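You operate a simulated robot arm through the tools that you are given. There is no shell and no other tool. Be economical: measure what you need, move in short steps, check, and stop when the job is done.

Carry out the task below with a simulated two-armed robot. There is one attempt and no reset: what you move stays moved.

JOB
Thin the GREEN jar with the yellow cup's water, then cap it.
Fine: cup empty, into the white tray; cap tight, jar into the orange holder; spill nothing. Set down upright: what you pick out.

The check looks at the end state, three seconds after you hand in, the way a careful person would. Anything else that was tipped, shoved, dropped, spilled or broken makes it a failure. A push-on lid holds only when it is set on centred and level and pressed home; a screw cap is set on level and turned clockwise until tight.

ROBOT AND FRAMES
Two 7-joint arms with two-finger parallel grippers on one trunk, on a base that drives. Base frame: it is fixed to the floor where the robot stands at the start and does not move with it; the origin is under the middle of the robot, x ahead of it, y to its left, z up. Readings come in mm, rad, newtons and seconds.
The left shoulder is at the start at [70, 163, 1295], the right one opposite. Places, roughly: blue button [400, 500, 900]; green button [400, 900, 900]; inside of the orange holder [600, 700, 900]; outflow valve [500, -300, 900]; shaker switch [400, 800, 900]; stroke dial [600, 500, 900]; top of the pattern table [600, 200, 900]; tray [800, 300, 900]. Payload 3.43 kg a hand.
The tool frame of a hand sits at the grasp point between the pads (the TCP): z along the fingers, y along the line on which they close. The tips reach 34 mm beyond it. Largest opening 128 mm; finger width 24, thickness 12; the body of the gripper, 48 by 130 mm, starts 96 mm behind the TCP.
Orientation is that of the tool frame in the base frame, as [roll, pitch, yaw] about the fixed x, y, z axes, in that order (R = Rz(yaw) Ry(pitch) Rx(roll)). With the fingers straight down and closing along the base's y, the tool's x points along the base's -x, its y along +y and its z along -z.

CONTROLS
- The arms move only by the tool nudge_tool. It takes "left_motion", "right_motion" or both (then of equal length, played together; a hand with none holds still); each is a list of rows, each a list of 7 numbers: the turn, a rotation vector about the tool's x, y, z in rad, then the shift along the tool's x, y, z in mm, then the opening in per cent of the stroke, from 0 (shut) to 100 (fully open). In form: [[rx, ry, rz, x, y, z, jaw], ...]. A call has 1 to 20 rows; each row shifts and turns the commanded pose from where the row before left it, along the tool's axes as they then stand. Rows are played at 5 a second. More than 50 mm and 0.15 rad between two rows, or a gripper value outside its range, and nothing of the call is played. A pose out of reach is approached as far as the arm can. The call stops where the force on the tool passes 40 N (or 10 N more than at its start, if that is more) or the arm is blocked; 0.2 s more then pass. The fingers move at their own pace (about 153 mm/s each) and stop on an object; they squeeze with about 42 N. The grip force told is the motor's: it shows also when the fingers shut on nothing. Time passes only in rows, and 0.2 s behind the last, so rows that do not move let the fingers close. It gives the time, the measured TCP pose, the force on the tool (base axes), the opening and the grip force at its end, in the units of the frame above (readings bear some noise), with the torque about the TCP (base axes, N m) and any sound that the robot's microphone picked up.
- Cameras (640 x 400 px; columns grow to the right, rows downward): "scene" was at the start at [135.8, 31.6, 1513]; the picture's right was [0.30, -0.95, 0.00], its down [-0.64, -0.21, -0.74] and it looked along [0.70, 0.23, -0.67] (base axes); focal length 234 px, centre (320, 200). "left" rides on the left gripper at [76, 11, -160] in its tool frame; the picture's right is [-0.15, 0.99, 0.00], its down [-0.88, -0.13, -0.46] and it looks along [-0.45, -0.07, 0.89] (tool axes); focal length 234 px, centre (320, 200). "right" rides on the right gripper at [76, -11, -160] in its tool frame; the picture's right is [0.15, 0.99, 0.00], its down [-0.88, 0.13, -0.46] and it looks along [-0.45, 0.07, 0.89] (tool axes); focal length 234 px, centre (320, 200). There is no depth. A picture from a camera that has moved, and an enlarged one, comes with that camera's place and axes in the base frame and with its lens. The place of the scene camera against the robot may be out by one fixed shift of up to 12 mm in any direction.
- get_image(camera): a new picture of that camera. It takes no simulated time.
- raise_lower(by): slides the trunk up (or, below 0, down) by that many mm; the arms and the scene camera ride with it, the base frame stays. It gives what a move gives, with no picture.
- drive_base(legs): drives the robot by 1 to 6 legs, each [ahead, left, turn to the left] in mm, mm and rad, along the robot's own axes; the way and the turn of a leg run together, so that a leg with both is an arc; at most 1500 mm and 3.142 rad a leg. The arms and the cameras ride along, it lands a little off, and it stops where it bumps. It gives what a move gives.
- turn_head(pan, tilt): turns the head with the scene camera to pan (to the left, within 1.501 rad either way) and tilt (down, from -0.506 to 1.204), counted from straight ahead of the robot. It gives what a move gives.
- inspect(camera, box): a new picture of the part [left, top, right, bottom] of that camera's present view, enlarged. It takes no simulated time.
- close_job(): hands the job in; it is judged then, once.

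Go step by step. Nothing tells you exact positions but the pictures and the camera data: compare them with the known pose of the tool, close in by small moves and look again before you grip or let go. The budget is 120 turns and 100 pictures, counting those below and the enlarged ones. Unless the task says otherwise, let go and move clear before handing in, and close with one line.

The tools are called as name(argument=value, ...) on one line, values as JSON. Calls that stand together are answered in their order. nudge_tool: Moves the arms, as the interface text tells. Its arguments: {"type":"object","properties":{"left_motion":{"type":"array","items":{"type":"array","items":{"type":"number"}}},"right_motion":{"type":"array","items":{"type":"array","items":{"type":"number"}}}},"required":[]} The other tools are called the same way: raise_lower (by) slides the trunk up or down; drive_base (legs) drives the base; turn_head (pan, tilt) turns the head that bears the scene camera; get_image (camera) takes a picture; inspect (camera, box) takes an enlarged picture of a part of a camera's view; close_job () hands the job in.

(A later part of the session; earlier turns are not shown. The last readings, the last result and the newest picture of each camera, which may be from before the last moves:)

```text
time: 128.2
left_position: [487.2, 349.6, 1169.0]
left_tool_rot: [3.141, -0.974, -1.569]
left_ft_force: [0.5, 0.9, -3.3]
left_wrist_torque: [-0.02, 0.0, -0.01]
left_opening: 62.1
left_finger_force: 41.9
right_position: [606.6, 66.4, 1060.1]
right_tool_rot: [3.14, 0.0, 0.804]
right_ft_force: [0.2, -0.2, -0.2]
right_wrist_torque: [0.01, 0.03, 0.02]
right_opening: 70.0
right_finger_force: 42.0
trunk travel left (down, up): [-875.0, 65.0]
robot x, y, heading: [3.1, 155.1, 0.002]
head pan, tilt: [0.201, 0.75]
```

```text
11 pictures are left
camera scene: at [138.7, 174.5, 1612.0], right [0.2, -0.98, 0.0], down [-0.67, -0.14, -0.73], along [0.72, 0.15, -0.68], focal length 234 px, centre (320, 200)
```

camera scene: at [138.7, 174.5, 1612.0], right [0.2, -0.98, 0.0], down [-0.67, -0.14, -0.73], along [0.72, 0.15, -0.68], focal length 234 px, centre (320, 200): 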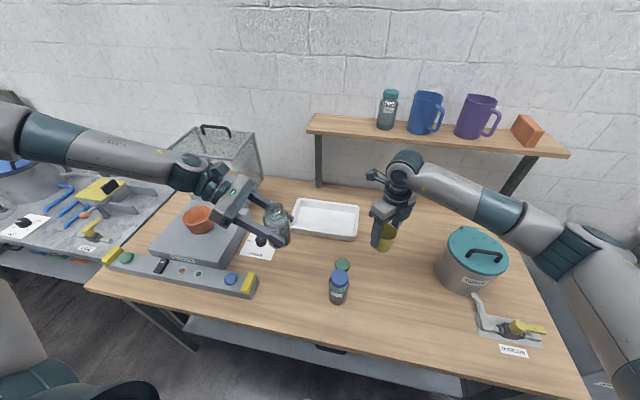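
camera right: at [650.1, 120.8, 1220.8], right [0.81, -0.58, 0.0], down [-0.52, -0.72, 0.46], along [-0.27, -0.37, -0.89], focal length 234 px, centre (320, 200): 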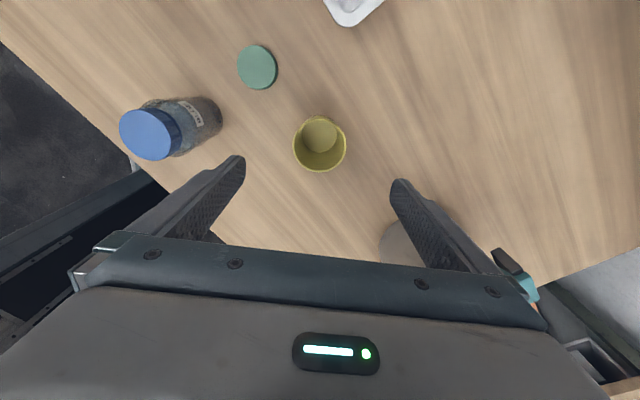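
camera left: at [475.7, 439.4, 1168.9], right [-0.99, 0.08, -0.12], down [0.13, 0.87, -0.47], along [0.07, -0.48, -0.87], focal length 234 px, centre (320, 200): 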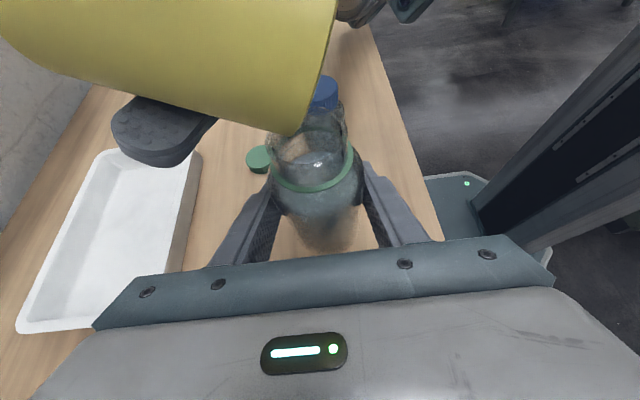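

The cup is gripped from above. Moving over the tray to about (755, 225) and lowering partway.

nudge_tool(right_motion=[[0, 0, 0, 31, -0.4, 0, 30], [0, 0, 0, 31, -0.4, 0, 30], [0, 0, 0, 31, -0.4, 0, 30], [0, 0, 0, 31, -0.4, 0, 30], [0, 0, 0, 31, -0.4, 0, 30], [0, 0, 0, 31, -0.4, 0, 30], [0, 0, 0, 31, -0.4, 0, 30], [0, 0, 0, 0, 0, 30, 30], [0, 0, 0, 0, 0, 30, 30], [0, 0, 0, 0, 0, 30, 30], [0, 0, 0, 0, 0, 20, 30], [0, 0, 0, 0, 0, 0, 30]])

inspect(camera="scene", box=[270, 170, 430, 270])

```text
time: 130.8
left_position: [485.6, 351.0, 1168.6]
left_tool_rot: [-3.141, -0.973, -1.569]
left_ft_force: [-0.3, -0.2, -3.6]
left_wrist_torque: [0.03, 0.0, 0.03]
left_opening: 62.3
left_finger_force: 41.7
right_position: [742.6, 218.2, 948.8]
right_tool_rot: [3.14, -0.001, 0.804]
right_ft_force: [-0.3, -0.3, -0.3]
right_wrist_torque: [-0.03, 0.04, 0.0]
right_opening: 69.8
right_finger_force: 41.9
right hand out of reach, approached as far as the arm can: row 10, 11
trunk travel left (down, up): [-875.0, 65.0]
robot x, y, heading: [1.4, 155.8, -0.0]
head pan, tilt: [0.201, 0.75]
```

```text
4.00 times, centred on (350, 220) of scene
camera zoom: at [138.3, 175.1, 1612.0], right [0.2, -0.98, 0.0], down [-0.67, -0.14, -0.73], along [0.72, 0.15, -0.68], focal length 934 px, centre (200, 120)
```

zoom: 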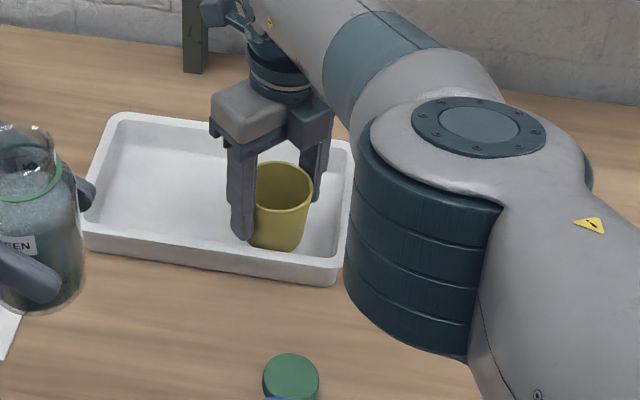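

The arm is at its reach limit, but the cup is over the tray's interior. Lowering the trunk itself will take it straight down.

raise_lower(by=-22)

```text
time: 131.3
left_position: [485.7, 349.8, 1153.2]
left_tool_rot: [-3.14, -0.973, -1.571]
left_ft_force: [-0.1, -0.2, -4.4]
left_wrist_torque: [0.01, 0.01, 0.0]
left_opening: 62.1
left_finger_force: 41.4
right_position: [742.4, 218.8, 938.8]
right_tool_rot: [3.141, 0.0, 0.806]
right_ft_force: [-2.1, -1.7, 8.5]
right_wrist_torque: [0.1, 0.28, 0.09]
right_opening: 69.9
right_finger_force: 42.2
trunk travel left (down, up): [-860.0, 80.0]
robot x, y, heading: [1.3, 155.3, -0.0]
head pan, tilt: [0.201, 0.75]
stopped: the force on the tool passed its limit (the readings are from after the stop); the commanded pose is now the measured one
```

It touched near the tray's inner near wall, so the cup must go a little deeper. I'll raise, drive the base 35 mm forward (everything held moves along), and lower again.

raise_lower(by=30)

drive_base(legs=[[35, 0, 0]])

raise_lower(by=-25)

get_image(camera="right")

```text
time: 132.1
left_position: [487.7, 350.1, 1183.0]
left_tool_rot: [-3.141, -0.975, -1.569]
left_ft_force: [0.0, 1.0, -4.8]
left_wrist_torque: [0.02, 0.01, -0.03]
left_opening: 62.2
left_finger_force: 42.1
right_position: [743.8, 219.0, 967.7]
right_tool_rot: [3.141, 0.0, 0.804]
right_ft_force: [-0.7, -0.1, -0.1]
right_wrist_torque: [0.0, 0.05, 0.01]
right_opening: 70.1
right_finger_force: 42.2
trunk travel left (down, up): [-890.0, 50.0]
robot x, y, heading: [0.2, 151.0, -0.002]
head pan, tilt: [0.201, 0.75]
```

```text
time: 132.9
left_position: [514.5, 348.9, 1186.0]
left_tool_rot: [-3.131, -0.974, -1.579]
left_ft_force: [-1.5, 0.9, -3.6]
left_wrist_torque: [0.03, -0.05, 0.1]
left_opening: 61.9
left_finger_force: 42.2
right_position: [771.8, 218.2, 972.9]
right_tool_rot: [3.136, -0.007, 0.805]
right_ft_force: [-0.5, -0.6, 0.4]
right_wrist_torque: [0.0, -0.11, 0.03]
right_opening: 70.0
right_finger_force: 42.3
trunk travel left (down, up): [-890.0, 50.0]
robot x, y, heading: [37.5, 151.2, 0.003]
head pan, tilt: [0.201, 0.75]
```

```text
time: 133.7
left_position: [520.2, 350.3, 1157.7]
left_tool_rot: [3.141, -0.975, -1.571]
left_ft_force: [0.9, 0.5, -1.9]
left_wrist_torque: [0.03, 0.0, 0.0]
left_opening: 61.9
left_finger_force: 41.9
right_position: [777.4, 218.0, 943.2]
right_tool_rot: [3.14, 0.0, 0.806]
right_ft_force: [0.0, -0.7, -0.7]
right_wrist_torque: [0.02, 0.03, -0.03]
right_opening: 69.6
right_finger_force: 41.8
trunk travel left (down, up): [-865.0, 75.0]
robot x, y, heading: [35.0, 147.7, -0.0]
head pan, tilt: [0.201, 0.75]
```

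```text
9 pictures are left
camera right: at [821.4, 280.2, 1103.1], right [0.82, -0.58, 0.0], down [-0.52, -0.73, 0.46], along [-0.26, -0.37, -0.89], focal length 234 px, centre (320, 200)
```

right: 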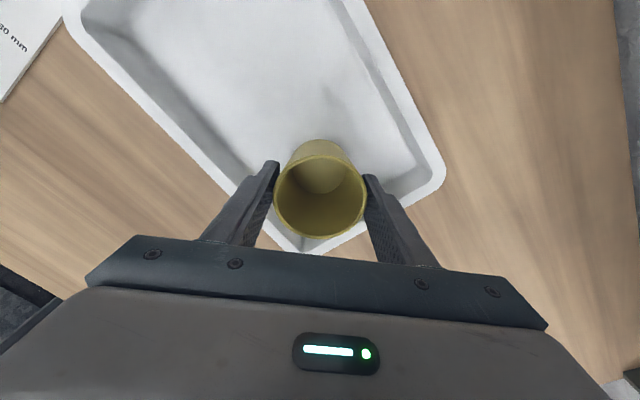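

The picture shows the cup is close to the tray's near-right corner. I'll shift the base 8 mm forward and 35 mm left to center it better, then lower.

drive_base(legs=[[8, 35, 0]])

raise_lower(by=-12)

```text
time: 134.5
left_position: [527.5, 376.4, 1161.8]
left_tool_rot: [-3.14, -0.969, -1.574]
left_ft_force: [-0.8, -1.6, -3.2]
left_wrist_torque: [0.04, 0.0, 0.0]
left_opening: 62.0
left_finger_force: 42.2
right_position: [784.4, 246.1, 943.5]
right_tool_rot: [-3.138, -0.005, 0.804]
right_ft_force: [0.2, -1.3, -0.6]
right_wrist_torque: [0.12, -0.03, 0.0]
right_opening: 69.7
right_finger_force: 41.7
trunk travel left (down, up): [-865.0, 75.0]
robot x, y, heading: [41.6, 188.8, 0.002]
head pan, tilt: [0.201, 0.75]
```

```text
time: 135.1
left_position: [529.9, 381.0, 1146.5]
left_tool_rot: [-3.141, -0.972, -1.574]
left_ft_force: [-0.2, 0.0, -3.4]
left_wrist_torque: [0.04, 0.01, 0.01]
left_opening: 62.1
left_finger_force: 42.6
right_position: [785.3, 248.7, 929.9]
right_tool_rot: [-3.141, -0.002, 0.804]
right_ft_force: [-0.1, -0.8, -0.4]
right_wrist_torque: [0.03, 0.0, 0.01]
right_opening: 69.7
right_finger_force: 42.0
trunk travel left (down, up): [-853.0, 87.0]
robot x, y, heading: [41.8, 188.5, 0.0]
head pan, tilt: [0.201, 0.75]
```

Passing below the earlier contact height with no force. Continuing down in small steps.

raise_lower(by=-5)

raise_lower(by=-3)

raise_lower(by=-2)

```text
time: 135.7
left_position: [530.0, 383.1, 1140.8]
left_tool_rot: [3.141, -0.974, -1.573]
left_ft_force: [0.6, -0.4, -3.6]
left_wrist_torque: [0.0, 0.01, 0.02]
left_opening: 62.0
left_finger_force: 42.4
right_position: [785.5, 251.0, 925.7]
right_tool_rot: [3.141, 0.0, 0.803]
right_ft_force: [0.9, -0.3, -0.9]
right_wrist_torque: [0.01, -0.04, -0.01]
right_opening: 69.9
right_finger_force: 42.0
trunk travel left (down, up): [-848.0, 92.0]
robot x, y, heading: [45.7, 185.4, -0.001]
head pan, tilt: [0.201, 0.75]
```

```text
time: 136.2
left_position: [528.4, 383.5, 1139.2]
left_tool_rot: [-3.142, -0.974, -1.572]
left_ft_force: [-0.2, -0.3, -4.1]
left_wrist_torque: [0.0, -0.04, -0.01]
left_opening: 61.9
left_finger_force: 41.5
right_position: [786.2, 250.5, 923.2]
right_tool_rot: [-3.141, -0.002, 0.802]
right_ft_force: [0.3, 0.2, 5.9]
right_wrist_torque: [-0.08, -0.13, 0.0]
right_opening: 69.7
right_finger_force: 41.9
trunk travel left (down, up): [-845.0, 95.0]
robot x, y, heading: [42.2, 186.5, 0.001]
head pan, tilt: [0.201, 0.75]
```

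```text
time: 136.7
left_position: [528.8, 382.6, 1136.0]
left_tool_rot: [-3.139, -0.974, -1.573]
left_ft_force: [-0.1, -0.6, -2.6]
left_wrist_torque: [0.0, -0.01, 0.02]
left_opening: 62.2
left_finger_force: 42.5
right_position: [786.1, 252.0, 923.8]
right_tool_rot: [3.138, -0.001, 0.803]
right_ft_force: [2.4, 0.2, 17.5]
right_wrist_torque: [-0.11, -0.24, 0.04]
right_opening: 69.8
right_finger_force: 42.2
trunk travel left (down, up): [-843.0, 97.0]
robot x, y, heading: [44.9, 188.6, 0.001]
head pan, tilt: [0.201, 0.75]
```

The cup is seated on the tray floor. Release partway and rise straight up.

nudge_tool(right_motion=[[0, 0, 0, 0, 0, -1.5, 30], [0, 0, 0, 0, 0, 0, 62], [0, 0, 0, 0, 0, 0, 68], [0, 0, 0, 0, 0, -15, 68], [0, 0, 0, 0, 0, -30, 68], [0, 0, 0, 0, 0, -40, 68], [0, 0, 0, 0, 0, -40, 68]])

get_image(camera="scene")

```text
time: 138.3
left_position: [529.0, 384.8, 1135.2]
left_tool_rot: [3.141, -0.974, -1.57]
left_ft_force: [-0.4, 0.4, -4.1]
left_wrist_torque: [-0.02, 0.01, -0.01]
left_opening: 62.1
left_finger_force: 42.0
right_position: [804.6, 261.8, 1030.1]
right_tool_rot: [3.141, 0.005, 0.803]
right_ft_force: [0.2, 0.7, 0.4]
right_wrist_torque: [-0.01, -0.02, -0.01]
right_opening: 87.1
right_finger_force: 0.1
right hand out of reach, approached as far as the arm can: row 4, 5, 6, 7
trunk travel left (down, up): [-843.0, 97.0]
robot x, y, heading: [40.7, 185.4, -0.001]
head pan, tilt: [0.201, 0.75]
```

```text
8 pictures are left
camera scene: at [181.0, 209.4, 1579.8], right [0.2, -0.98, 0.0], down [-0.67, -0.14, -0.73], along [0.72, 0.14, -0.68], focal length 234 px, centre (320, 200)
```

scene: 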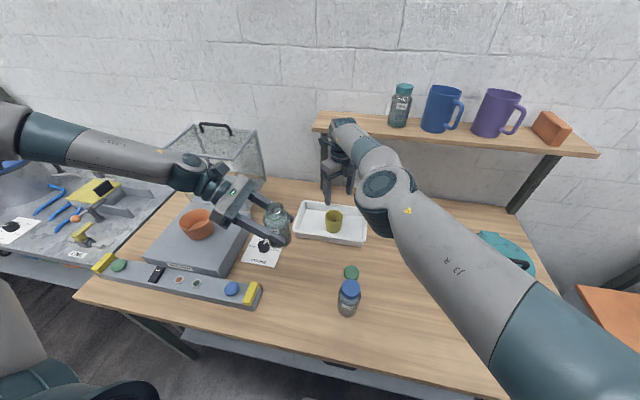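

The cup stands upright in the tray. Next I bring the right hand up and back above the cap's place, then return the base to where the jar's spot is known to be clear.

nudge_tool(right_motion=[[0, 0, 0, 0, 0, -40, 68], [0, 0, 0, -29.7, -13.8, -26, 68], [0, 0, 0, -29.7, -13.8, -26, 68], [0, 0, 0, -29.7, -13.8, -26, 68], [0, 0, 0, -29.7, -13.8, -26, 68], [0, 0, 0, -29.7, -13.8, -26, 68], [0, 0, 0, -29.7, -13.8, -26, 68], [0, 0, 0, -29.7, -13.8, -26, 68], [0, 0, 0, 0, 0, 0, 68]])

drive_base(legs=[[-43, -35, 0]])

```text
time: 140.3
left_position: [529.7, 383.8, 1135.2]
left_tool_rot: [3.14, -0.975, -1.572]
left_ft_force: [-0.5, -0.6, -3.0]
left_wrist_torque: [-0.01, -0.02, 0.01]
left_opening: 62.0
left_finger_force: 41.8
right_position: [798.0, 262.2, 1264.4]
right_tool_rot: [-3.141, 0.003, 0.803]
right_ft_force: [0.0, 0.2, -0.4]
right_wrist_torque: [-0.02, 0.04, -0.03]
right_opening: 87.0
right_finger_force: 0.1
right hand out of reach, approached as far as the arm can: row 2, 3, 4, 5, 6, 7, 8
trunk travel left (down, up): [-843.0, 97.0]
robot x, y, heading: [39.3, 191.7, -0.003]
head pan, tilt: [0.201, 0.75]
```

```text
time: 141.2
left_position: [494.2, 353.4, 1131.5]
left_tool_rot: [3.132, -0.981, -1.564]
left_ft_force: [1.3, 1.6, -3.7]
left_wrist_torque: [-0.05, 0.07, -0.05]
left_opening: 61.9
left_finger_force: 42.3
right_position: [762.6, 233.0, 1260.3]
right_tool_rot: [-3.141, 0.011, 0.803]
right_ft_force: [0.1, 0.9, 0.1]
right_wrist_torque: [-0.04, 0.11, 0.01]
right_opening: 87.1
right_finger_force: 0.0
trunk travel left (down, up): [-843.0, 97.0]
robot x, y, heading: [3.9, 149.0, -0.003]
head pan, tilt: [0.201, 0.75]
```

The right arm seems pinned at a joint limit in this configuration. I'll try moving inward and down a bit while unwinding the wrist.

nudge_tool(right_motion=[[0, 0, -0.1, 0, 0, 10, 68], [0, 0, -0.1, 0, 0, 10, 68], [0, 0, -0.1, 0, 0, 10, 68], [0, 0, -0.1, 0, 0, 0, 68], [0, 0, -0.1, 0, 0, 0, 68], [0, 0, -0.1, 0, 0, 0, 68]])

```text
time: 142.7
left_position: [487.5, 348.7, 1136.7]
left_tool_rot: [-3.141, -0.972, -1.572]
left_ft_force: [-0.1, -0.4, -3.7]
left_wrist_torque: [0.02, 0.02, 0.03]
left_opening: 61.9
left_finger_force: 42.7
right_position: [760.3, 229.7, 1235.4]
right_tool_rot: [-3.137, 0.005, 1.406]
right_ft_force: [-0.4, -0.7, 0.1]
right_wrist_torque: [0.0, -0.04, 0.01]
right_opening: 87.1
right_finger_force: 0.0
right hand out of reach, approached as far as the arm can: row 6
trunk travel left (down, up): [-843.0, 97.0]
robot x, y, heading: [4.2, 149.2, -0.002]
head pan, tilt: [0.201, 0.75]
```

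nudge_tool(right_motion=[[0, 0, 0, -15.4, -31.9, 0, 68], [0, 0, 0, -15.4, -31.9, 0, 68], [0, 0, 0, -15.4, -31.9, 0, 68], [0, 0, 0, -15.4, -31.9, 0, 68], [0, 0, 0, -15.4, -31.9, 0, 68], [0, 0, 0, 0, 0, 0, 68]])

get_image(camera="right")

```text
time: 144.1
left_position: [489.8, 349.3, 1135.7]
left_tool_rot: [-3.14, -0.973, -1.569]
left_ft_force: [-0.1, -0.6, -3.3]
left_wrist_torque: [-0.03, 0.03, -0.03]
left_opening: 62.0
left_finger_force: 42.5
right_position: [757.6, 229.1, 1252.7]
right_tool_rot: [-3.138, 0.002, 1.404]
right_ft_force: [1.0, -0.3, -0.5]
right_wrist_torque: [-0.02, 0.0, 0.0]
right_opening: 87.1
right_finger_force: 0.0
right hand out of reach, approached as far as the arm can: row 1, 2, 3, 4, 5
trunk travel left (down, up): [-843.0, 97.0]
robot x, y, heading: [-0.2, 153.1, -0.0]
head pan, tilt: [0.201, 0.75]
```

```text
7 pictures are left
camera right: at [760.1, 305.1, 1413.1], right [1.0, -0.02, 0.0], down [-0.02, -0.89, 0.46], along [-0.01, -0.46, -0.89], focal length 234 px, centre (320, 200)
```

right: 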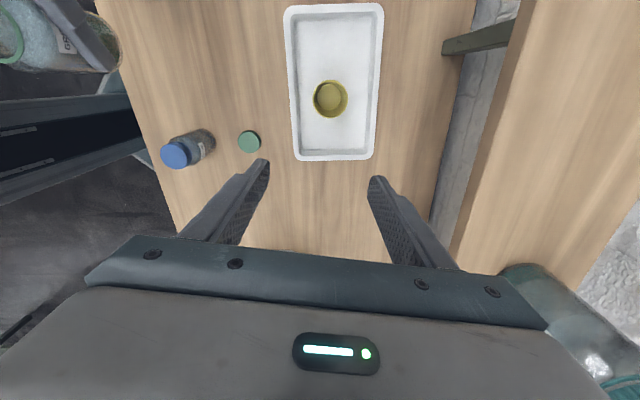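

The cup is well inside the tray and the cap is upright nearby. The arm's solver is caught near a limit; I'll probe a move toward −y and down.

nudge_tool(right_motion=[[0, 0, 0, -30, 0, 20, 68], [0, 0, 0, -30, 0, 20, 68], [0, 0, 0, -30, 0, 20, 68], [0, 0, 0, -30, 0, 0, 68]])

```text
time: 145.1
left_position: [490.0, 351.8, 1134.7]
left_tool_rot: [3.14, -0.975, -1.571]
left_ft_force: [-0.2, -0.1, -3.0]
left_wrist_torque: [-0.01, 0.01, -0.01]
left_opening: 62.3
left_finger_force: 42.1
right_position: [745.2, 138.7, 1207.8]
right_tool_rot: [-3.141, 0.002, 1.402]
right_ft_force: [-0.2, -0.2, -0.1]
right_wrist_torque: [-0.05, 0.03, 0.01]
right_opening: 86.9
right_finger_force: 0.0
right hand out of reach, approached as far as the arm can: row 1, 2
trunk travel left (down, up): [-843.0, 97.0]
robot x, y, heading: [1.5, 151.8, 0.001]
head pan, tilt: [0.201, 0.75]
```

It's freed. Now inward.

nudge_tool(right_motion=[[0, 0, 0, -5, -25, 0, 68], [0, 0, 0, -5, -25, 0, 68], [0, 0, 0, -5, -30, 0, 68], [0, 0, 0, -5, -30, 0, 68], [0, 0, 0, 0, -30, 0, 68]])

```text
time: 146.2
left_position: [487.9, 348.1, 1136.2]
left_tool_rot: [3.141, -0.975, -1.572]
left_ft_force: [0.9, -0.2, -2.3]
left_wrist_torque: [0.0, -0.01, 0.02]
left_opening: 62.0
left_finger_force: 41.6
right_position: [598.8, 137.7, 1209.3]
right_tool_rot: [-3.142, 0.002, 1.401]
right_ft_force: [0.2, 0.0, -0.7]
right_wrist_torque: [0.0, -0.01, -0.01]
right_opening: 87.1
right_finger_force: 0.1
trunk travel left (down, up): [-843.0, 97.0]
robot x, y, heading: [5.8, 153.1, -0.002]
head pan, tilt: [0.201, 0.75]
```

Good. Now I lower the trunk to bring the jar back to just above the table.

raise_lower(by=-206)

raise_lower(by=-4)

raise_lower(by=-3)

```text
time: 148.5
left_position: [487.9, 348.6, 930.2]
left_tool_rot: [-3.141, -0.975, -1.573]
left_ft_force: [0.1, -0.6, -3.8]
left_wrist_torque: [-0.02, 0.01, 0.01]
left_opening: 62.2
left_finger_force: 42.0
right_position: [598.9, 139.1, 1004.1]
right_tool_rot: [-3.139, 0.002, 1.403]
right_ft_force: [-0.6, 0.5, -0.9]
right_wrist_torque: [-0.01, 0.0, 0.0]
right_opening: 86.9
right_finger_force: 0.2
trunk travel left (down, up): [-637.0, 303.0]
robot x, y, heading: [2.1, 151.3, 0.0]
head pan, tilt: [0.201, 0.75]
```

```text
time: 149.0
left_position: [487.4, 349.9, 925.4]
left_tool_rot: [-3.14, -0.972, -1.571]
left_ft_force: [-0.4, -0.8, -3.9]
left_wrist_torque: [-0.02, 0.04, -0.02]
left_opening: 62.0
left_finger_force: 41.9
right_position: [598.7, 139.3, 999.7]
right_tool_rot: [-3.139, 0.002, 1.403]
right_ft_force: [-0.5, 0.2, -0.9]
right_wrist_torque: [0.03, 0.01, 0.02]
right_opening: 86.9
right_finger_force: 0.1
trunk travel left (down, up): [-633.0, 307.0]
robot x, y, heading: [3.3, 152.6, 0.001]
head pan, tilt: [0.201, 0.75]
```

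```text
time: 149.5
left_position: [487.8, 349.1, 922.2]
left_tool_rot: [-3.141, -0.973, -1.57]
left_ft_force: [0.0, -0.1, -3.2]
left_wrist_torque: [-0.02, -0.02, 0.02]
left_opening: 62.0
left_finger_force: 42.0
right_position: [599.7, 139.6, 997.2]
right_tool_rot: [-3.141, 0.001, 1.404]
right_ft_force: [0.1, 0.0, -0.9]
right_wrist_torque: [0.01, 0.0, -0.01]
right_opening: 86.9
right_finger_force: 0.0
trunk travel left (down, up): [-630.0, 310.0]
robot x, y, heading: [0.2, 154.7, 0.002]
head pan, tilt: [0.201, 0.75]
```

raise_lower(by=-2)

raise_lower(by=-2)

get_image(camera="right")

```text
time: 150.0
left_position: [487.5, 349.2, 922.2]
left_tool_rot: [-3.138, -0.974, -1.574]
left_ft_force: [1.1, 0.6, 2.4]
left_wrist_torque: [-0.12, -0.03, -0.02]
left_opening: 62.1
left_finger_force: 41.4
right_position: [597.8, 138.9, 995.0]
right_tool_rot: [-3.14, 0.002, 1.404]
right_ft_force: [0.4, 0.5, 0.8]
right_wrist_torque: [-0.03, 0.0, 0.0]
right_opening: 86.9
right_finger_force: 0.1
trunk travel left (down, up): [-628.0, 312.0]
robot x, y, heading: [0.5, 153.3, -0.002]
head pan, tilt: [0.201, 0.75]
```

```text
time: 150.6
left_position: [487.9, 350.4, 921.8]
left_tool_rot: [-3.135, -0.975, -1.576]
left_ft_force: [2.5, 6.2, 25.4]
left_wrist_torque: [-0.29, 0.16, -0.01]
left_opening: 62.1
left_finger_force: 41.9
right_position: [597.7, 139.3, 993.9]
right_tool_rot: [-3.141, 0.002, 1.404]
right_ft_force: [-0.3, 0.3, -0.3]
right_wrist_torque: [0.01, -0.01, -0.03]
right_opening: 87.0
right_finger_force: 0.1
trunk travel left (down, up): [-626.0, 314.0]
robot x, y, heading: [5.1, 152.6, -0.003]
head pan, tilt: [0.201, 0.75]
```

```text
6 pictures are left
camera right: at [599.5, 215.2, 1153.5], right [1.0, -0.02, 0.0], down [-0.02, -0.89, 0.46], along [-0.01, -0.46, -0.89], focal length 234 px, centre (320, 200)
```

right: 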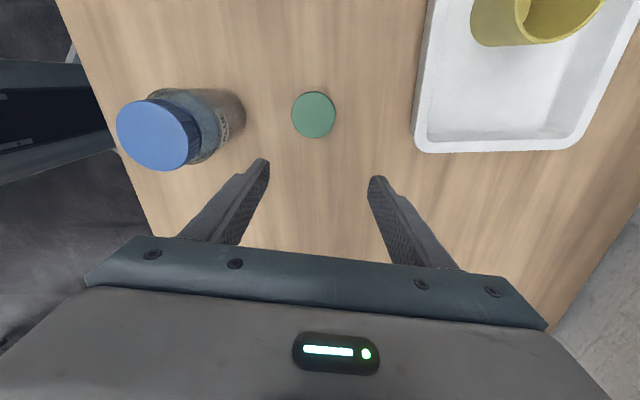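

The jar is on the table again. I'll square the jar by reopening and reclosing the left hand, while the right hand centers over the cap (593, 182) and winds its wrist counter-clockwise for the tightening range.

nudge_tool(left_motion=[[0, 0, 0, 0, 0, 0, 60], [0, 0, 0, 0, 0, 0, 60], [0, 0, 0, 0, 0, 0, 60], [0, 0, 0, 0, 0, 0, 60], [0, 0, 0, 0, 0, 0, 20], [0, 0, 0, 0, 0, 0, 20], [0, 0, 0, 0, 0, 0, 20], [0, 0, 0, 0, 0, 0, 20], [0, 0, 0, 0, 0, 0, 20], [0, 0, 0, 0, 0, 0, 20], [0, 0, 0, 0, 0, 0, 20], [0, 0, 0, 0, 0, 0, 20], [0, 0, 0, 0, 0, 0, 20], [0, 0, 0, 0, 0, 0, 20], [0, 0, 0, 0, 0, 0, 20], [0, 0, 0, 0, 0, 0, 20], [0, 0, 0, 0, 0, 0, 20], [0, 0, 0, 0, 0, 0, 20], [0, 0, 0, 0, 0, 0, 20], [0, 0, 0, 0, 0, 0, 20]], right_motion=[[0, 0, 0, 20.8, -6, 0, 68], [0, 0, 0, 20.8, -6, 0, 68], [0, 0, -0.145, 0, 0, 0, 68], [0, 0, -0.145, 0, 0, 0, 68], [0, 0, -0.145, 0, 0, 0, 68], [0, 0, -0.145, 0, 0, 0, 68], [0, 0, -0.145, 0, 0, 0, 68], [0, 0, -0.145, 0, 0, 0, 68], [0, 0, -0.145, 0, 0, 0, 68], [0, 0, -0.145, 0, 0, 0, 68], [0, 0, -0.145, 0, 0, 0, 68], [0, 0, -0.145, 0, 0, 0, 68], [0, 0, -0.145, 0, 0, 0, 68], [0, 0, -0.145, 0, 0, 0, 68], [0, 0, -0.145, 0, 0, 0, 68], [0, 0, -0.145, 0, 0, 0, 68], [0, 0, -0.145, 0, 0, 0, 68], [0, 0, -0.145, 0, 0, 0, 68], [0, 0, -0.145, 0, 0, 0, 68], [0, 0, -0.145, 0, 0, 0, 68]])

```text
time: 154.8
left_position: [489.0, 349.9, 918.3]
left_tool_rot: [3.142, -0.974, -1.573]
left_ft_force: [0.1, -0.2, 0.0]
left_wrist_torque: [0.04, 0.0, 0.0]
left_opening: 62.1
left_finger_force: 42.2
right_position: [593.8, 181.5, 992.3]
right_tool_rot: [-3.141, -0.002, -2.266]
right_ft_force: [0.5, -0.1, 0.1]
right_wrist_torque: [-0.01, 0.0, 0.02]
right_opening: 86.8
right_finger_force: 0.1
trunk travel left (down, up): [-626.0, 314.0]
robot x, y, heading: [2.8, 153.3, -0.0]
head pan, tilt: [0.201, 0.75]
```

Descending onto the cap, gripping and lifting it.

nudge_tool(right_motion=[[0, 0, 0, 0, 0, 30, 68], [0, 0, 0, 0, 0, 30, 68], [0, 0, 0, 0, 0, 20, 68], [0, 0, 0, 0, 0, 12, 68], [0, 0, 0, 0, 0, 0, 50], [0, 0, 0, 0, 0, 0, 30], [0, 0, 0, 0, 0, 0, 30], [0, 0, 0, 0, 0, 0, 30], [0, 0, 0, 0, 0, -20, 30], [0, 0, 0, 0, 0, -45, 30], [0, 0, 0, 0, 0, -45, 30], [0, 0, 0, 0, 0, -45, 30], [0, 0, 0, 0, 0, 0, 30]])

inspect(camera="left", box=[160, 0, 480, 200])

```text
time: 157.6
left_position: [489.7, 349.1, 919.3]
left_tool_rot: [-3.141, -0.973, -1.57]
left_ft_force: [1.0, 0.1, 0.7]
left_wrist_torque: [0.02, -0.03, 0.0]
left_opening: 62.1
left_finger_force: 42.3
right_position: [596.3, 181.4, 1056.8]
right_tool_rot: [3.142, -0.003, -2.268]
right_ft_force: [0.4, 0.8, -0.5]
right_wrist_torque: [0.01, -0.01, 0.03]
right_opening: 50.0
right_finger_force: 41.5
trunk travel left (down, up): [-626.0, 314.0]
robot x, y, heading: [1.1, 149.9, -0.001]
head pan, tilt: [0.201, 0.75]
```

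```text
2.00 times, centred on (320, 100) of left
camera zoom: at [478.1, 437.8, 1069.7], right [-0.99, 0.08, -0.12], down [0.13, 0.87, -0.47], along [0.07, -0.48, -0.87], focal length 468 px, centre (320, 400)
```

zoom: 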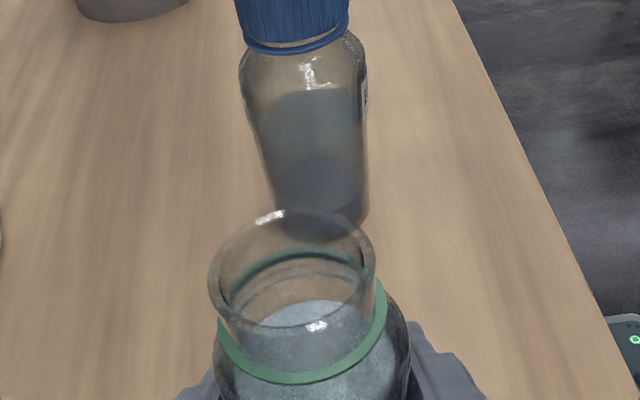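

The cap is gripped (50 mm) and the jar mouth is at (489.2, 349.5). Moving the cap over the mouth.

nudge_tool(right_motion=[[0, 0, 0, -12.3, 37.4, 0, 30], [0, 0, 0, -12.3, 37.4, 0, 30], [0, 0, 0, -12.3, 37.4, 0, 30], [0, 0, 0, -12.4, 37.4, 0, 30], [0, 0, 0, -12.4, 37.3, 0, 30], [0, 0, 0, 0, 0, 0, 30], [0, 0, 0, 0, 0, 0, 30]])

nudge_tool(right_motion=[[0, 0, 0, 0, 0, 15, 30], [0, 0, 0, 0, 0, 10, 30], [0, 0, 0, 0, 0, 0, 30]])

inspect(camera="left", box=[200, 40, 440, 190])

```text
time: 159.2
left_position: [488.1, 349.2, 918.3]
left_tool_rot: [3.14, -0.974, -1.573]
left_ft_force: [0.6, -1.3, 0.6]
left_wrist_torque: [-0.04, -0.04, -0.01]
left_opening: 62.1
left_finger_force: 41.9
right_position: [489.1, 346.7, 1055.0]
right_tool_rot: [3.141, -0.003, -2.269]
right_ft_force: [-0.5, 0.6, -0.4]
right_wrist_torque: [0.0, 0.04, 0.01]
right_opening: 49.8
right_finger_force: 41.9
trunk travel left (down, up): [-626.0, 314.0]
robot x, y, heading: [1.0, 149.7, -0.004]
head pan, tilt: [0.201, 0.75]
```

```text
time: 160.0
left_position: [488.3, 349.1, 918.7]
left_tool_rot: [-3.141, -0.974, -1.571]
left_ft_force: [0.2, -0.8, -0.3]
left_wrist_torque: [-0.02, -0.04, 0.01]
left_opening: 61.8
left_finger_force: 41.9
right_position: [489.8, 348.6, 1029.5]
right_tool_rot: [-3.14, -0.004, -2.27]
right_ft_force: [0.0, 0.9, -0.4]
right_wrist_torque: [0.01, 0.0, 0.04]
right_opening: 49.7
right_finger_force: 41.9
trunk travel left (down, up): [-626.0, 314.0]
robot x, y, heading: [1.2, 151.9, -0.004]
head pan, tilt: [0.201, 0.75]
```

```text
2.67 times, centred on (320, 115) of left
camera zoom: at [477.9, 438.1, 1069.6], right [-0.99, 0.08, -0.12], down [0.13, 0.87, -0.47], along [0.07, -0.48, -0.87], focal length 624 px, centre (320, 427)
```

zoom: 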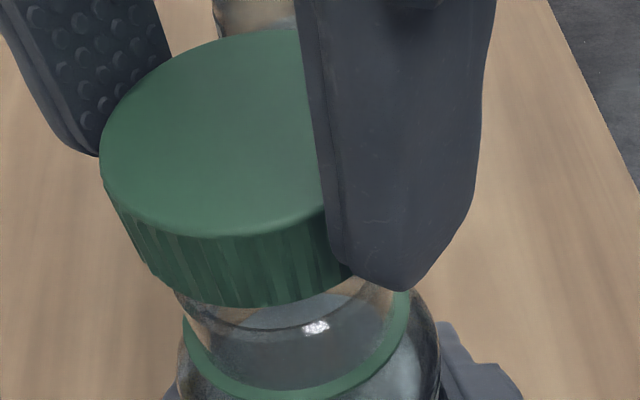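

The cap is just above and centred over the mouth. Lowering to seat it.

nudge_tool(right_motion=[[0, 0, 0, 0, 0, 9, 30], [0, 0, 0, 0, 0, 7, 30], [0, 0, 0, 0, 0, 2, 30], [0, 0, 0, 0, 0, 1.5, 30], [0, 0, 0, 0, 0, 0, 30]])

```text
time: 160.6
left_position: [487.2, 348.4, 919.4]
left_tool_rot: [-3.139, -0.972, -1.57]
left_ft_force: [-1.3, 3.4, 6.7]
left_wrist_torque: [-0.3, 0.39, 0.01]
left_opening: 62.0
left_finger_force: 42.0
right_position: [488.9, 350.0, 1021.3]
right_tool_rot: [3.141, 0.005, -2.271]
right_ft_force: [-0.3, -6.3, 11.0]
right_wrist_torque: [0.01, 0.03, 0.0]
right_opening: 49.7
right_finger_force: 42.1
trunk travel left (down, up): [-626.0, 314.0]
robot x, y, heading: [1.4, 149.7, -0.0]
head pan, tilt: [0.201, 0.75]
stopped in row 3 (right hand): the force on the tool passed its limit (the readings are from after the stop); the commanded pose is now the measured one
```

The cap rim landed on the jar rim, so it's off-centre. From the picture I judge the cap is about 2 mm too far toward −x. I'll lift, shift, and probe again.

nudge_tool(right_motion=[[0, 0, 0, 0, 0, -5, 30], [0, 0, 0, -1.29, -1.53, 0, 30], [0, 0, 0, 0, 0, 3, 30], [0, 0, 0, 0, 0, 2, 30], [0, 0, 0, 0, 0, 2, 30], [0, 0, 0, 0, 0, 2, 30], [0, 0, 0, 0, 0, 2, 30], [0, 0, 0, 0, 0, 2, 30], [0, 0, 0, 0, 0, 0, 30]])

```text
time: 162.0
left_position: [489.6, 349.2, 919.0]
left_tool_rot: [-3.137, -0.969, -1.574]
left_ft_force: [-1.6, 3.9, 11.4]
left_wrist_torque: [-0.2, 0.72, -0.1]
left_opening: 62.0
left_finger_force: 42.0
right_position: [491.0, 349.4, 1020.3]
right_tool_rot: [-3.14, 0.011, -2.27]
right_ft_force: [-2.2, -6.3, 13.7]
right_wrist_torque: [-0.06, 0.2, 0.09]
right_opening: 49.8
right_finger_force: 42.2
trunk travel left (down, up): [-626.0, 314.0]
robot x, y, heading: [4.0, 150.7, -0.003]
head pan, tilt: [0.201, 0.75]
stopped in row 6 (right hand): the force on the tool passed its limit (the readings are from after the stop); the commanded pose is now the measured one
```

The contact torque says the cap is displaced toward −y (and now slightly +x). Correct by about (−1.4, +2.5) and probe again.

nudge_tool(right_motion=[[0, 0, 0, 0, 0, -5, 30], [0, 0, 0, -1.02, 2.68, 0, 30], [0, 0, 0, 0, 0, 3, 30], [0, 0, 0, 0, 0, 1.5, 30], [0, 0, 0, 0, 0, 1.5, 30], [0, 0, 0, 0, 0, 1.5, 30], [0, 0, 0, 0, 0, 1.5, 30], [0, 0, 0, 0, 0, 1.5, 30], [0, 0, 0, 0, 0, 0, 30]])

```text
time: 164.0
left_position: [488.2, 348.1, 918.9]
left_tool_rot: [-3.133, -0.969, -1.573]
left_ft_force: [-3.3, -2.7, 29.2]
left_wrist_torque: [-0.16, 0.3, -0.03]
left_opening: 62.0
left_finger_force: 42.0
right_position: [489.6, 351.5, 1013.6]
right_tool_rot: [-3.141, 0.009, -2.272]
right_ft_force: [-0.1, -0.6, -0.9]
right_wrist_torque: [-0.03, -0.01, 0.03]
right_opening: 49.8
right_finger_force: 42.2
trunk travel left (down, up): [-626.0, 314.0]
robot x, y, heading: [2.0, 151.6, -0.006]
head pan, tilt: [0.201, 0.75]
```

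The cap slipped over the rim with no force at 1013.6. Continue down to the threads.

nudge_tool(right_motion=[[0, 0, 0, 0, 0, 1.5, 30], [0, 0, 0, 0, 0, 1.5, 30], [0, 0, 0, 0, 0, 1.5, 30], [0, 0, 0, 0, 0, 1.2, 30], [0, 0, 0, 0, 0, 1, 30], [0, 0, 0, 0, 0, 0, 30]])

```text
time: 165.4
left_position: [489.1, 350.0, 918.6]
left_tool_rot: [-3.135, -0.967, -1.573]
left_ft_force: [2.3, 2.1, 16.6]
left_wrist_torque: [-1.01, 0.11, 0.04]
left_opening: 62.0
left_finger_force: 41.9
right_position: [489.6, 351.0, 1008.5]
right_tool_rot: [3.141, 0.014, -2.272]
right_ft_force: [2.1, -6.8, 31.3]
right_wrist_torque: [-0.34, -0.05, 0.03]
right_opening: 49.1
right_finger_force: 42.4
trunk travel left (down, up): [-626.0, 314.0]
robot x, y, heading: [1.8, 152.8, 0.004]
head pan, tilt: [0.201, 0.75]
```

That's the thread start (1008.5). I'll ease the push to a light load and turn clockwise.

nudge_tool(right_motion=[[0, 0, 0, 0, 0, -0.9, 30], [0, 0, 0.14, 0, 0, 0.05, 30], [0, 0, 0.14, 0, 0, 0.08, 30], [0, 0, 0.14, 0, 0, 0.08, 30], [0, 0, 0.14, 0, 0, 0.08, 30], [0, 0, 0.14, 0, 0, 0.08, 30], [0, 0, 0.14, 0, 0, 0.08, 30], [0, 0, 0.14, 0, 0, 0.08, 30], [0, 0, 0.14, 0, 0, 0.08, 30], [0, 0, 0.14, 0, 0, 0.08, 30], [0, 0, 0.14, 0, 0, 0.08, 30], [0, 0, 0.14, 0, 0, 0.08, 30], [0, 0, 0.14, 0, 0, 0.08, 30], [0, 0, 0.14, 0, 0, 0.08, 30], [0, 0, 0, 0, 0, 0, 30]])

```text
time: 166.2
left_position: [487.8, 349.7, 918.1]
left_tool_rot: [-3.137, -0.97, -1.573]
left_ft_force: [-3.3, 2.1, 11.6]
left_wrist_torque: [0.19, 0.73, 0.07]
left_opening: 62.2
left_finger_force: 42.3
right_position: [489.4, 351.1, 1008.9]
right_tool_rot: [3.138, 0.009, -2.53]
right_ft_force: [-4.7, -6.6, 15.4]
right_wrist_torque: [-0.47, 0.07, -0.01]
right_opening: 49.3
right_finger_force: 41.8
trunk travel left (down, up): [-626.0, 314.0]
robot x, y, heading: [1.7, 146.6, -0.003]
head pan, tilt: [0.201, 0.75]
stopped in row 4 (right hand): the force on the tool passed its limit (the readings are from after the stop); the commanded pose is now the measured one
```

It stopped on force after 0.26 rad. I'll lighten the load a little, relieve the lateral push, and continue turning with less downfeed.

nudge_tool(right_motion=[[0, 0, 0, 0.67, -0.26, -1.0, 30], [0, 0, 0, 0, 0, 0, 30], [0, 0, 0.12, 0, 0, 0.02, 30], [0, 0, 0.12, 0, 0, 0.04, 30], [0, 0, 0.12, 0, 0, 0.04, 30], [0, 0, 0.12, 0, 0, 0.06, 30], [0, 0, 0.12, 0, 0, 0.06, 30], [0, 0, 0.12, 0, 0, 0.06, 30], [0, 0, 0.12, 0, 0, 0.06, 30], [0, 0, 0.12, 0, 0, 0.06, 30], [0, 0, 0, 0, 0, 0, 30]])

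```text
time: 168.7
left_position: [488.5, 350.3, 917.4]
left_tool_rot: [-3.137, -0.97, -1.572]
left_ft_force: [-17.9, -0.2, 30.7]
left_wrist_torque: [0.07, -0.02, 0.01]
left_opening: 62.1
left_finger_force: 42.0
right_position: [489.4, 350.2, 1009.6]
right_tool_rot: [3.131, 0.004, 2.789]
right_ft_force: [16.7, -1.5, -0.5]
right_wrist_torque: [-0.18, -0.64, 0.0]
right_opening: 49.2
right_finger_force: 42.0
trunk travel left (down, up): [-626.0, 314.0]
robot x, y, heading: [1.4, 154.7, -0.003]
head pan, tilt: [0.201, 0.75]
```

The forces fit the cap being held about 1.8 mm off-centre in the fingers. The cap rests on the neck, so I'll release, re-centre on the jar axis, wind the wrist back, and regrip.

nudge_tool(right_motion=[[0, 0, 0, 0, 0, 0, 60], [0, 0, 0, 0, 0, 0, 60], [0, 0, 0, 0.68, -0.46, 0, 60], [0, 0, -0.145, 0, 0, 0, 60], [0, 0, -0.145, 0, 0, 0, 60], [0, 0, -0.145, 0, 0, 0, 60], [0, 0, -0.145, 0, 0, 0, 60], [0, 0, -0.145, 0, 0, 0, 60], [0, 0, -0.145, 0, 0, 0, 60], [0, 0, -0.145, 0, 0, 0, 60], [0, 0, -0.145, 0, 0, 0, 60], [0, 0, -0.145, 0, 0, 0, 60], [0, 0, 0, 0, 0, 0, 60]])

inspect(camera="left", box=[200, 60, 440, 210])

```text
time: 171.4
left_position: [489.7, 350.9, 917.8]
left_tool_rot: [-3.136, -0.969, -1.571]
left_ft_force: [3.3, 0.5, 29.4]
left_wrist_torque: [0.15, 0.05, 0.01]
left_opening: 62.4
left_finger_force: 41.9
right_position: [489.3, 350.4, 1007.8]
right_tool_rot: [3.141, 0.012, -2.183]
right_ft_force: [0.0, 0.0, -0.1]
right_wrist_torque: [0.02, -0.01, -0.02]
right_opening: 76.8
right_finger_force: 0.0
trunk travel left (down, up): [-626.0, 314.0]
robot x, y, heading: [3.9, 153.2, -0.003]
head pan, tilt: [0.201, 0.75]
```

```text
2.67 times, centred on (320, 135) of left
camera zoom: at [478.0, 438.2, 1069.1], right [-0.99, 0.08, -0.12], down [0.13, 0.87, -0.47], along [0.07, -0.48, -0.88], focal length 624 px, centre (320, 373)
```

zoom: 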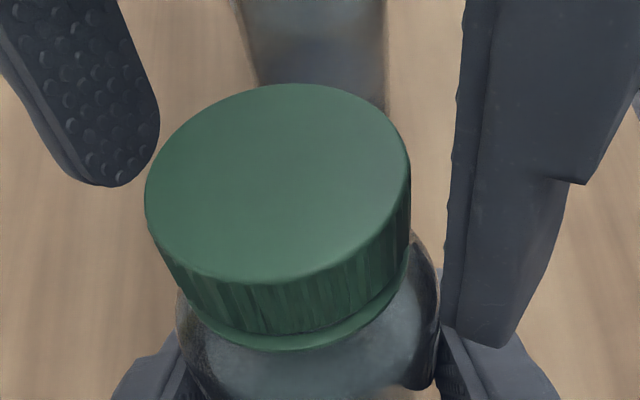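

The cap sits level on the neck, just above the ring. Regrip centred and turn clockwise.

nudge_tool(right_motion=[[0, 0.012, 0, 0, 0, 0, 45], [0, 0, 0, 0, 0, 0, 30], [0, 0, 0, 0, 0, 0, 30], [0, 0, 0, 0, 0, 0, 30], [0, 0, 0.14, 0, 0, 0.06, 30], [0, 0, 0.14, 0, 0, 0.06, 30], [0, 0, 0.14, 0, 0, 0.06, 30], [0, 0, 0.14, 0, 0, 0.06, 30], [0, 0, 0.14, 0, 0, 0.06, 30], [0, 0, 0.14, 0, 0, 0.06, 30], [0, 0, 0.14, 0, 0, 0.06, 30], [0, 0, 0.14, 0, 0, 0.06, 30], [0, 0, 0.14, 0, 0, 0.06, 30], [0, 0, 0.14, 0, 0, 0.06, 30], [0, 0, 0.14, 0, 0, 0.06, 30], [0, 0, 0.14, 0, 0, 0.06, 30], [0, 0, 0.14, 0, 0, 0.06, 30], [0, 0, 0.14, 0, 0, 0.06, 30], [0, 0, 0, 0, 0, 0, 30]])

```text
time: 175.4
left_position: [490.0, 349.3, 918.3]
left_tool_rot: [-3.139, -0.968, -1.572]
left_ft_force: [3.1, -5.0, 22.3]
left_wrist_torque: [0.47, 0.05, -0.06]
left_opening: 62.1
left_finger_force: 42.3
right_position: [488.9, 350.2, 1007.9]
right_tool_rot: [-3.138, -0.002, 2.135]
right_ft_force: [-2.5, 4.6, -3.3]
right_wrist_torque: [0.08, 0.1, 0.03]
right_opening: 50.1
right_finger_force: 41.2
trunk travel left (down, up): [-626.0, 314.0]
robot x, y, heading: [5.1, 149.5, 0.002]
head pan, tilt: [0.201, 0.75]
```

Threads are engaged (slight downward pull, low lateral force). Continue clockwise.

nudge_tool(right_motion=[[0, 0, 0.145, 0, 0, 0.12, 30], [0, 0, 0.145, 0, 0, 0.12, 30], [0, 0, 0.145, 0, 0, 0.12, 30], [0, 0, 0.145, 0, 0, 0.12, 30], [0, 0, 0.145, 0, 0, 0.12, 30], [0, 0, 0.145, 0, 0, 0.12, 30], [0, 0, 0.145, 0, 0, 0.12, 30], [0, 0, 0.145, 0, 0, 0.12, 30], [0, 0, 0.145, 0, 0, 0.12, 30], [0, 0, 0.145, 0, 0, 0.12, 30], [0, 0, 0.145, 0, 0, 0.12, 30], [0, 0, 0.145, 0, 0, 0.12, 30], [0, 0, 0, 0, 0, 0, 30]])

```text
time: 178.2
left_position: [489.0, 350.4, 917.0]
left_tool_rot: [-3.138, -0.969, -1.57]
left_ft_force: [-4.7, 0.8, 14.9]
left_wrist_torque: [0.07, -0.13, -0.59]
left_opening: 62.3
left_finger_force: 41.9
right_position: [488.8, 350.6, 1005.0]
right_tool_rot: [-3.141, 0.0, 0.395]
right_ft_force: [5.6, -0.9, 3.7]
right_wrist_torque: [-0.17, -0.28, 0.49]
right_opening: 48.3
right_finger_force: 41.7
trunk travel left (down, up): [-626.0, 314.0]
robot x, y, heading: [-1.3, 147.4, -0.005]
head pan, tilt: [0.201, 0.75]
```

Reaction torque is rising (0.5 N m), so it's tightening. A bit more.

nudge_tool(right_motion=[[0, 0, 0.1, 0, 0, 0.05, 30], [0, 0, 0.1, 0, 0, 0.05, 30], [0, 0, 0.1, 0, 0, 0.05, 30], [0, 0, 0, 0, 0, 0, 30]])

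```text
time: 179.2
left_position: [489.4, 350.7, 914.9]
left_tool_rot: [-3.139, -0.968, -1.567]
left_ft_force: [-4.6, 0.9, -0.4]
left_wrist_torque: [0.13, 0.19, -1.32]
left_opening: 62.9
left_finger_force: 42.2
right_position: [490.4, 352.0, 1003.5]
right_tool_rot: [3.141, 0.002, 0.099]
right_ft_force: [0.7, -2.2, 9.5]
right_wrist_torque: [-0.15, -0.03, 1.43]
right_opening: 47.8
right_finger_force: 41.9
trunk travel left (down, up): [-626.0, 314.0]
robot x, y, heading: [2.7, 151.1, -0.002]
head pan, tilt: [0.201, 0.75]
```

Torque is 1.4 N m. One more small push to confirm it's home.

nudge_tool(right_motion=[[0, 0, 0.1, 0, 0, 0.03, 30], [0, 0, 0.1, 0, 0, 0.03, 30], [0, 0, 0, 0, 0, 0, 30]])

```text
time: 180.1
left_position: [489.7, 350.9, 916.8]
left_tool_rot: [-3.139, -0.967, -1.569]
left_ft_force: [-7.6, 3.5, -0.4]
left_wrist_torque: [0.02, -0.13, -0.29]
left_opening: 62.6
left_finger_force: 42.2
right_position: [489.9, 350.4, 1004.2]
right_tool_rot: [3.141, 0.001, -0.105]
right_ft_force: [4.8, -3.7, 15.7]
right_wrist_torque: [-0.09, -0.1, 0.42]
right_opening: 47.8
right_finger_force: 42.1
trunk travel left (down, up): [-626.0, 314.0]
robot x, y, heading: [3.3, 151.0, -0.004]
head pan, tilt: [0.201, 0.75]
```

It slipped at the peak, which suggests it's home. I'll take a fresh grip and verify with one more short turn.

nudge_tool(right_motion=[[0, 0, 0, 0, 0, 0, 60], [0, 0, 0, 0, 0, 0, 60], [0, 0, -0.145, 0, 0, 0, 60], [0, 0, -0.145, 0, 0, 0, 60], [0, 0, -0.145, 0, 0, 0, 60], [0, 0, -0.145, 0, 0, 0, 60], [0, 0, -0.145, 0, 0, 0, 60], [0, 0, -0.145, 0, 0, 0, 60], [0, 0, -0.145, 0, 0, 0, 60], [0, 0, -0.145, 0, 0, 0, 60], [0, 0, 0, 0, 0, 2, 45], [0, 0, 0, 0, 0, 0, 30], [0, 0, 0, 0, 0, 0, 30], [0, 0, 0, 0, 0, 0, 30], [0, 0, 0.08, 0, 0, 0, 30], [0, 0, 0.08, 0, 0, 0, 30], [0, 0, 0.08, 0, 0, 0, 30]])

```text
time: 183.7
left_position: [489.6, 350.6, 915.5]
left_tool_rot: [-3.14, -0.967, -1.568]
left_ft_force: [0.2, -2.2, 1.0]
left_wrist_torque: [0.27, 0.28, -0.83]
left_opening: 62.0
left_finger_force: 41.6
right_position: [488.6, 351.9, 1001.6]
right_tool_rot: [-3.14, 0.001, 0.817]
right_ft_force: [-3.8, 2.0, 2.0]
right_wrist_torque: [0.04, 0.08, 0.89]
right_opening: 50.5
right_finger_force: 42.5
trunk travel left (down, up): [-626.0, 314.0]
robot x, y, heading: [3.9, 154.0, -0.0]
head pan, tilt: [0.201, 0.75]
```

Torque climbs right away (0.9 N m over 0.24 rad), so it's tight. One last nudge, then release and lift the right hand away.

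nudge_tool(right_motion=[[0, 0, 0.08, 0, 0, 0, 30], [0, 0, 0.08, 0, 0, 0, 30], [0, 0, 0.05, 0, 0, 0, 30]])

nudge_tool(right_motion=[[0, 0, 0, 0, 0, 0, 60], [0, 0, 0, 0, 0, 0, 60], [0, 0, 0, 0, 0, -40, 60], [0, 0, 0, 0, 0, -45, 60], [0, 0, 0, 0, 0, -45, 60], [0, 0, 0, -35, 30, 0, 60], [0, 0, 0, -35, 30, 0, 60], [0, 0, 0, -35, 30, 0, 60], [0, 0, 0, -35, 30, 0, 60], [0, 0, 0, -35, 30, 0, 60], [0, 0, 0, -35, 30, 0, 60]])

```text
time: 184.4
left_position: [491.8, 352.6, 916.7]
left_tool_rot: [-3.139, -0.968, -1.569]
left_ft_force: [7.1, -3.0, -0.3]
left_wrist_torque: [0.2, 0.28, -1.36]
left_opening: 62.1
left_finger_force: 41.8
right_position: [489.5, 352.3, 1002.5]
right_tool_rot: [3.142, 0.005, 0.608]
right_ft_force: [-6.1, 2.9, -0.1]
right_wrist_torque: [0.11, 0.23, 1.34]
right_opening: 47.8
right_finger_force: 42.1
trunk travel left (down, up): [-626.0, 314.0]
robot x, y, heading: [1.4, 150.3, -0.005]
head pan, tilt: [0.201, 0.75]
```

```text
time: 186.8
left_position: [490.1, 349.8, 917.1]
left_tool_rot: [-3.14, -0.969, -1.566]
left_ft_force: [0.5, 0.2, 0.1]
left_wrist_torque: [-0.03, -0.02, 0.01]
left_opening: 62.0
left_finger_force: 42.0
right_position: [424.1, 81.3, 1130.9]
right_tool_rot: [3.141, 0.001, 0.607]
right_ft_force: [0.2, -0.5, 0.1]
right_wrist_torque: [0.0, -0.03, 0.0]
right_opening: 76.9
right_finger_force: 0.1
trunk travel left (down, up): [-626.0, 314.0]
robot x, y, heading: [2.4, 152.9, -0.003]
head pan, tilt: [0.201, 0.75]
```

The cap is tight at 1.3 N m with its original height restored. Next the left hand releases the jar, backs out, turns vertical, and comes over the cap to carry it from above.

nudge_tool(left_motion=[[0, 0, 0, 0, 0, 0, 70], [0, 0, 0, 0, 0, 0, 100], [0, 0, 0, 0, 0, -37, 100], [0, 0, 0, 0, 0, -37, 100], [0, 0, 0, 0, 0, -36, 100], [0, 0, 0, 41, 0, -28.2, 100], [0, 0, 0, 41, 0, -28.2, 100], [0, 0, 0, 41, 0, -28.2, 100], [0, -0.1383, 0, 0, 0, 0, 100], [0, -0.1383, 0, 0, 0, 0, 100], [0, -0.1383, 0, 0, 0, 0, 100], [0, -0.1383, 0, 0, 0, 0, 100], [0, -0.1383, 0, 0, 0, 0, 100], [0, -0.1383, 0, 0, 0, 0, 100], [0, -0.1383, 0, 0, 0, 0, 100], [0, 0, 0, 45, 0, 0, 100], [0, 0, 0, 45, 0, 0, 100], [0, 0, 0, 0, 0, 0, 60]])

get_image(camera="left")

```text
time: 190.7
left_position: [488.5, 353.7, 1130.7]
left_tool_rot: [-3.14, -0.002, -1.566]
left_ft_force: [0.2, -0.1, -0.7]
left_wrist_torque: [-0.01, -0.02, 0.01]
left_opening: 76.6
left_finger_force: 0.1
right_position: [424.1, 83.8, 1132.2]
right_tool_rot: [-3.141, 0.003, 0.609]
right_ft_force: [-0.2, -0.8, 0.1]
right_wrist_torque: [-0.02, 0.01, -0.01]
right_opening: 76.8
right_finger_force: 0.1
trunk travel left (down, up): [-626.0, 314.0]
robot x, y, heading: [4.5, 154.5, -0.003]
head pan, tilt: [0.201, 0.75]
```

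```text
2 pictures are left
camera left: at [478.7, 277.0, 1287.6], right [-0.99, 0.14, 0.0], down [0.12, 0.88, 0.45], along [0.07, 0.45, -0.89], focal length 234 px, centre (320, 200)
```

left: 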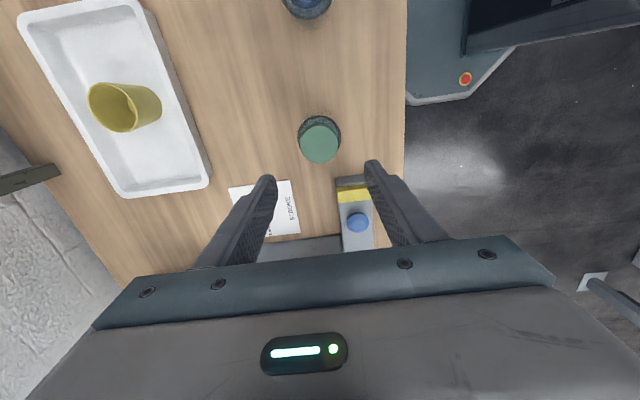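

The capped jar is centred beneath the hand at (491, 350). Descend, grip the cap, lift, then raise the trunk for clearance.

nudge_tool(left_motion=[[0, 0, 0, 3, -2, 35, 60], [0, 0, 0, 0, 0, 35, 60], [0, 0, 0, 0, 0, 35, 60], [0, 0, 0, 0, 0, 24, 60], [0, 0, 0, 0, 0, 0, 45], [0, 0, 0, 0, 0, 0, 30], [0, 0, 0, 0, 0, 0, 30], [0, 0, 0, 0, 0, 0, 30], [0, 0, 0, 0, 0, -8, 30], [0, 0, 0, 0, 0, -12, 30], [0, 0, 0, 0, 0, 0, 30]])

raise_lower(by=200)

```text
time: 193.1
left_position: [492.5, 349.2, 1017.4]
left_tool_rot: [3.141, -0.002, -1.565]
left_ft_force: [0.1, -0.2, -4.3]
left_wrist_torque: [-0.02, -0.04, 0.05]
left_opening: 49.5
left_finger_force: 42.0
right_position: [424.4, 83.9, 1131.5]
right_tool_rot: [3.141, 0.004, 0.61]
right_ft_force: [0.4, -0.9, 0.3]
right_wrist_torque: [0.01, 0.02, 0.02]
right_opening: 76.8
right_finger_force: 0.1
trunk travel left (down, up): [-626.0, 314.0]
robot x, y, heading: [1.2, 149.5, -0.003]
head pan, tilt: [0.201, 0.75]
```

```text
time: 195.2
left_position: [492.6, 349.2, 1217.4]
left_tool_rot: [3.141, -0.002, -1.566]
left_ft_force: [-0.4, -0.5, -3.5]
left_wrist_torque: [-0.04, 0.0, -0.01]
left_opening: 49.3
left_finger_force: 41.8
right_position: [425.7, 84.1, 1331.9]
right_tool_rot: [3.141, 0.004, 0.609]
right_ft_force: [-0.4, 0.7, -0.3]
right_wrist_torque: [0.03, 0.01, 0.02]
right_opening: 76.5
right_finger_force: 0.1
trunk travel left (down, up): [-826.0, 114.0]
robot x, y, heading: [0.7, 149.8, 0.004]
head pan, tilt: [0.201, 0.75]
```

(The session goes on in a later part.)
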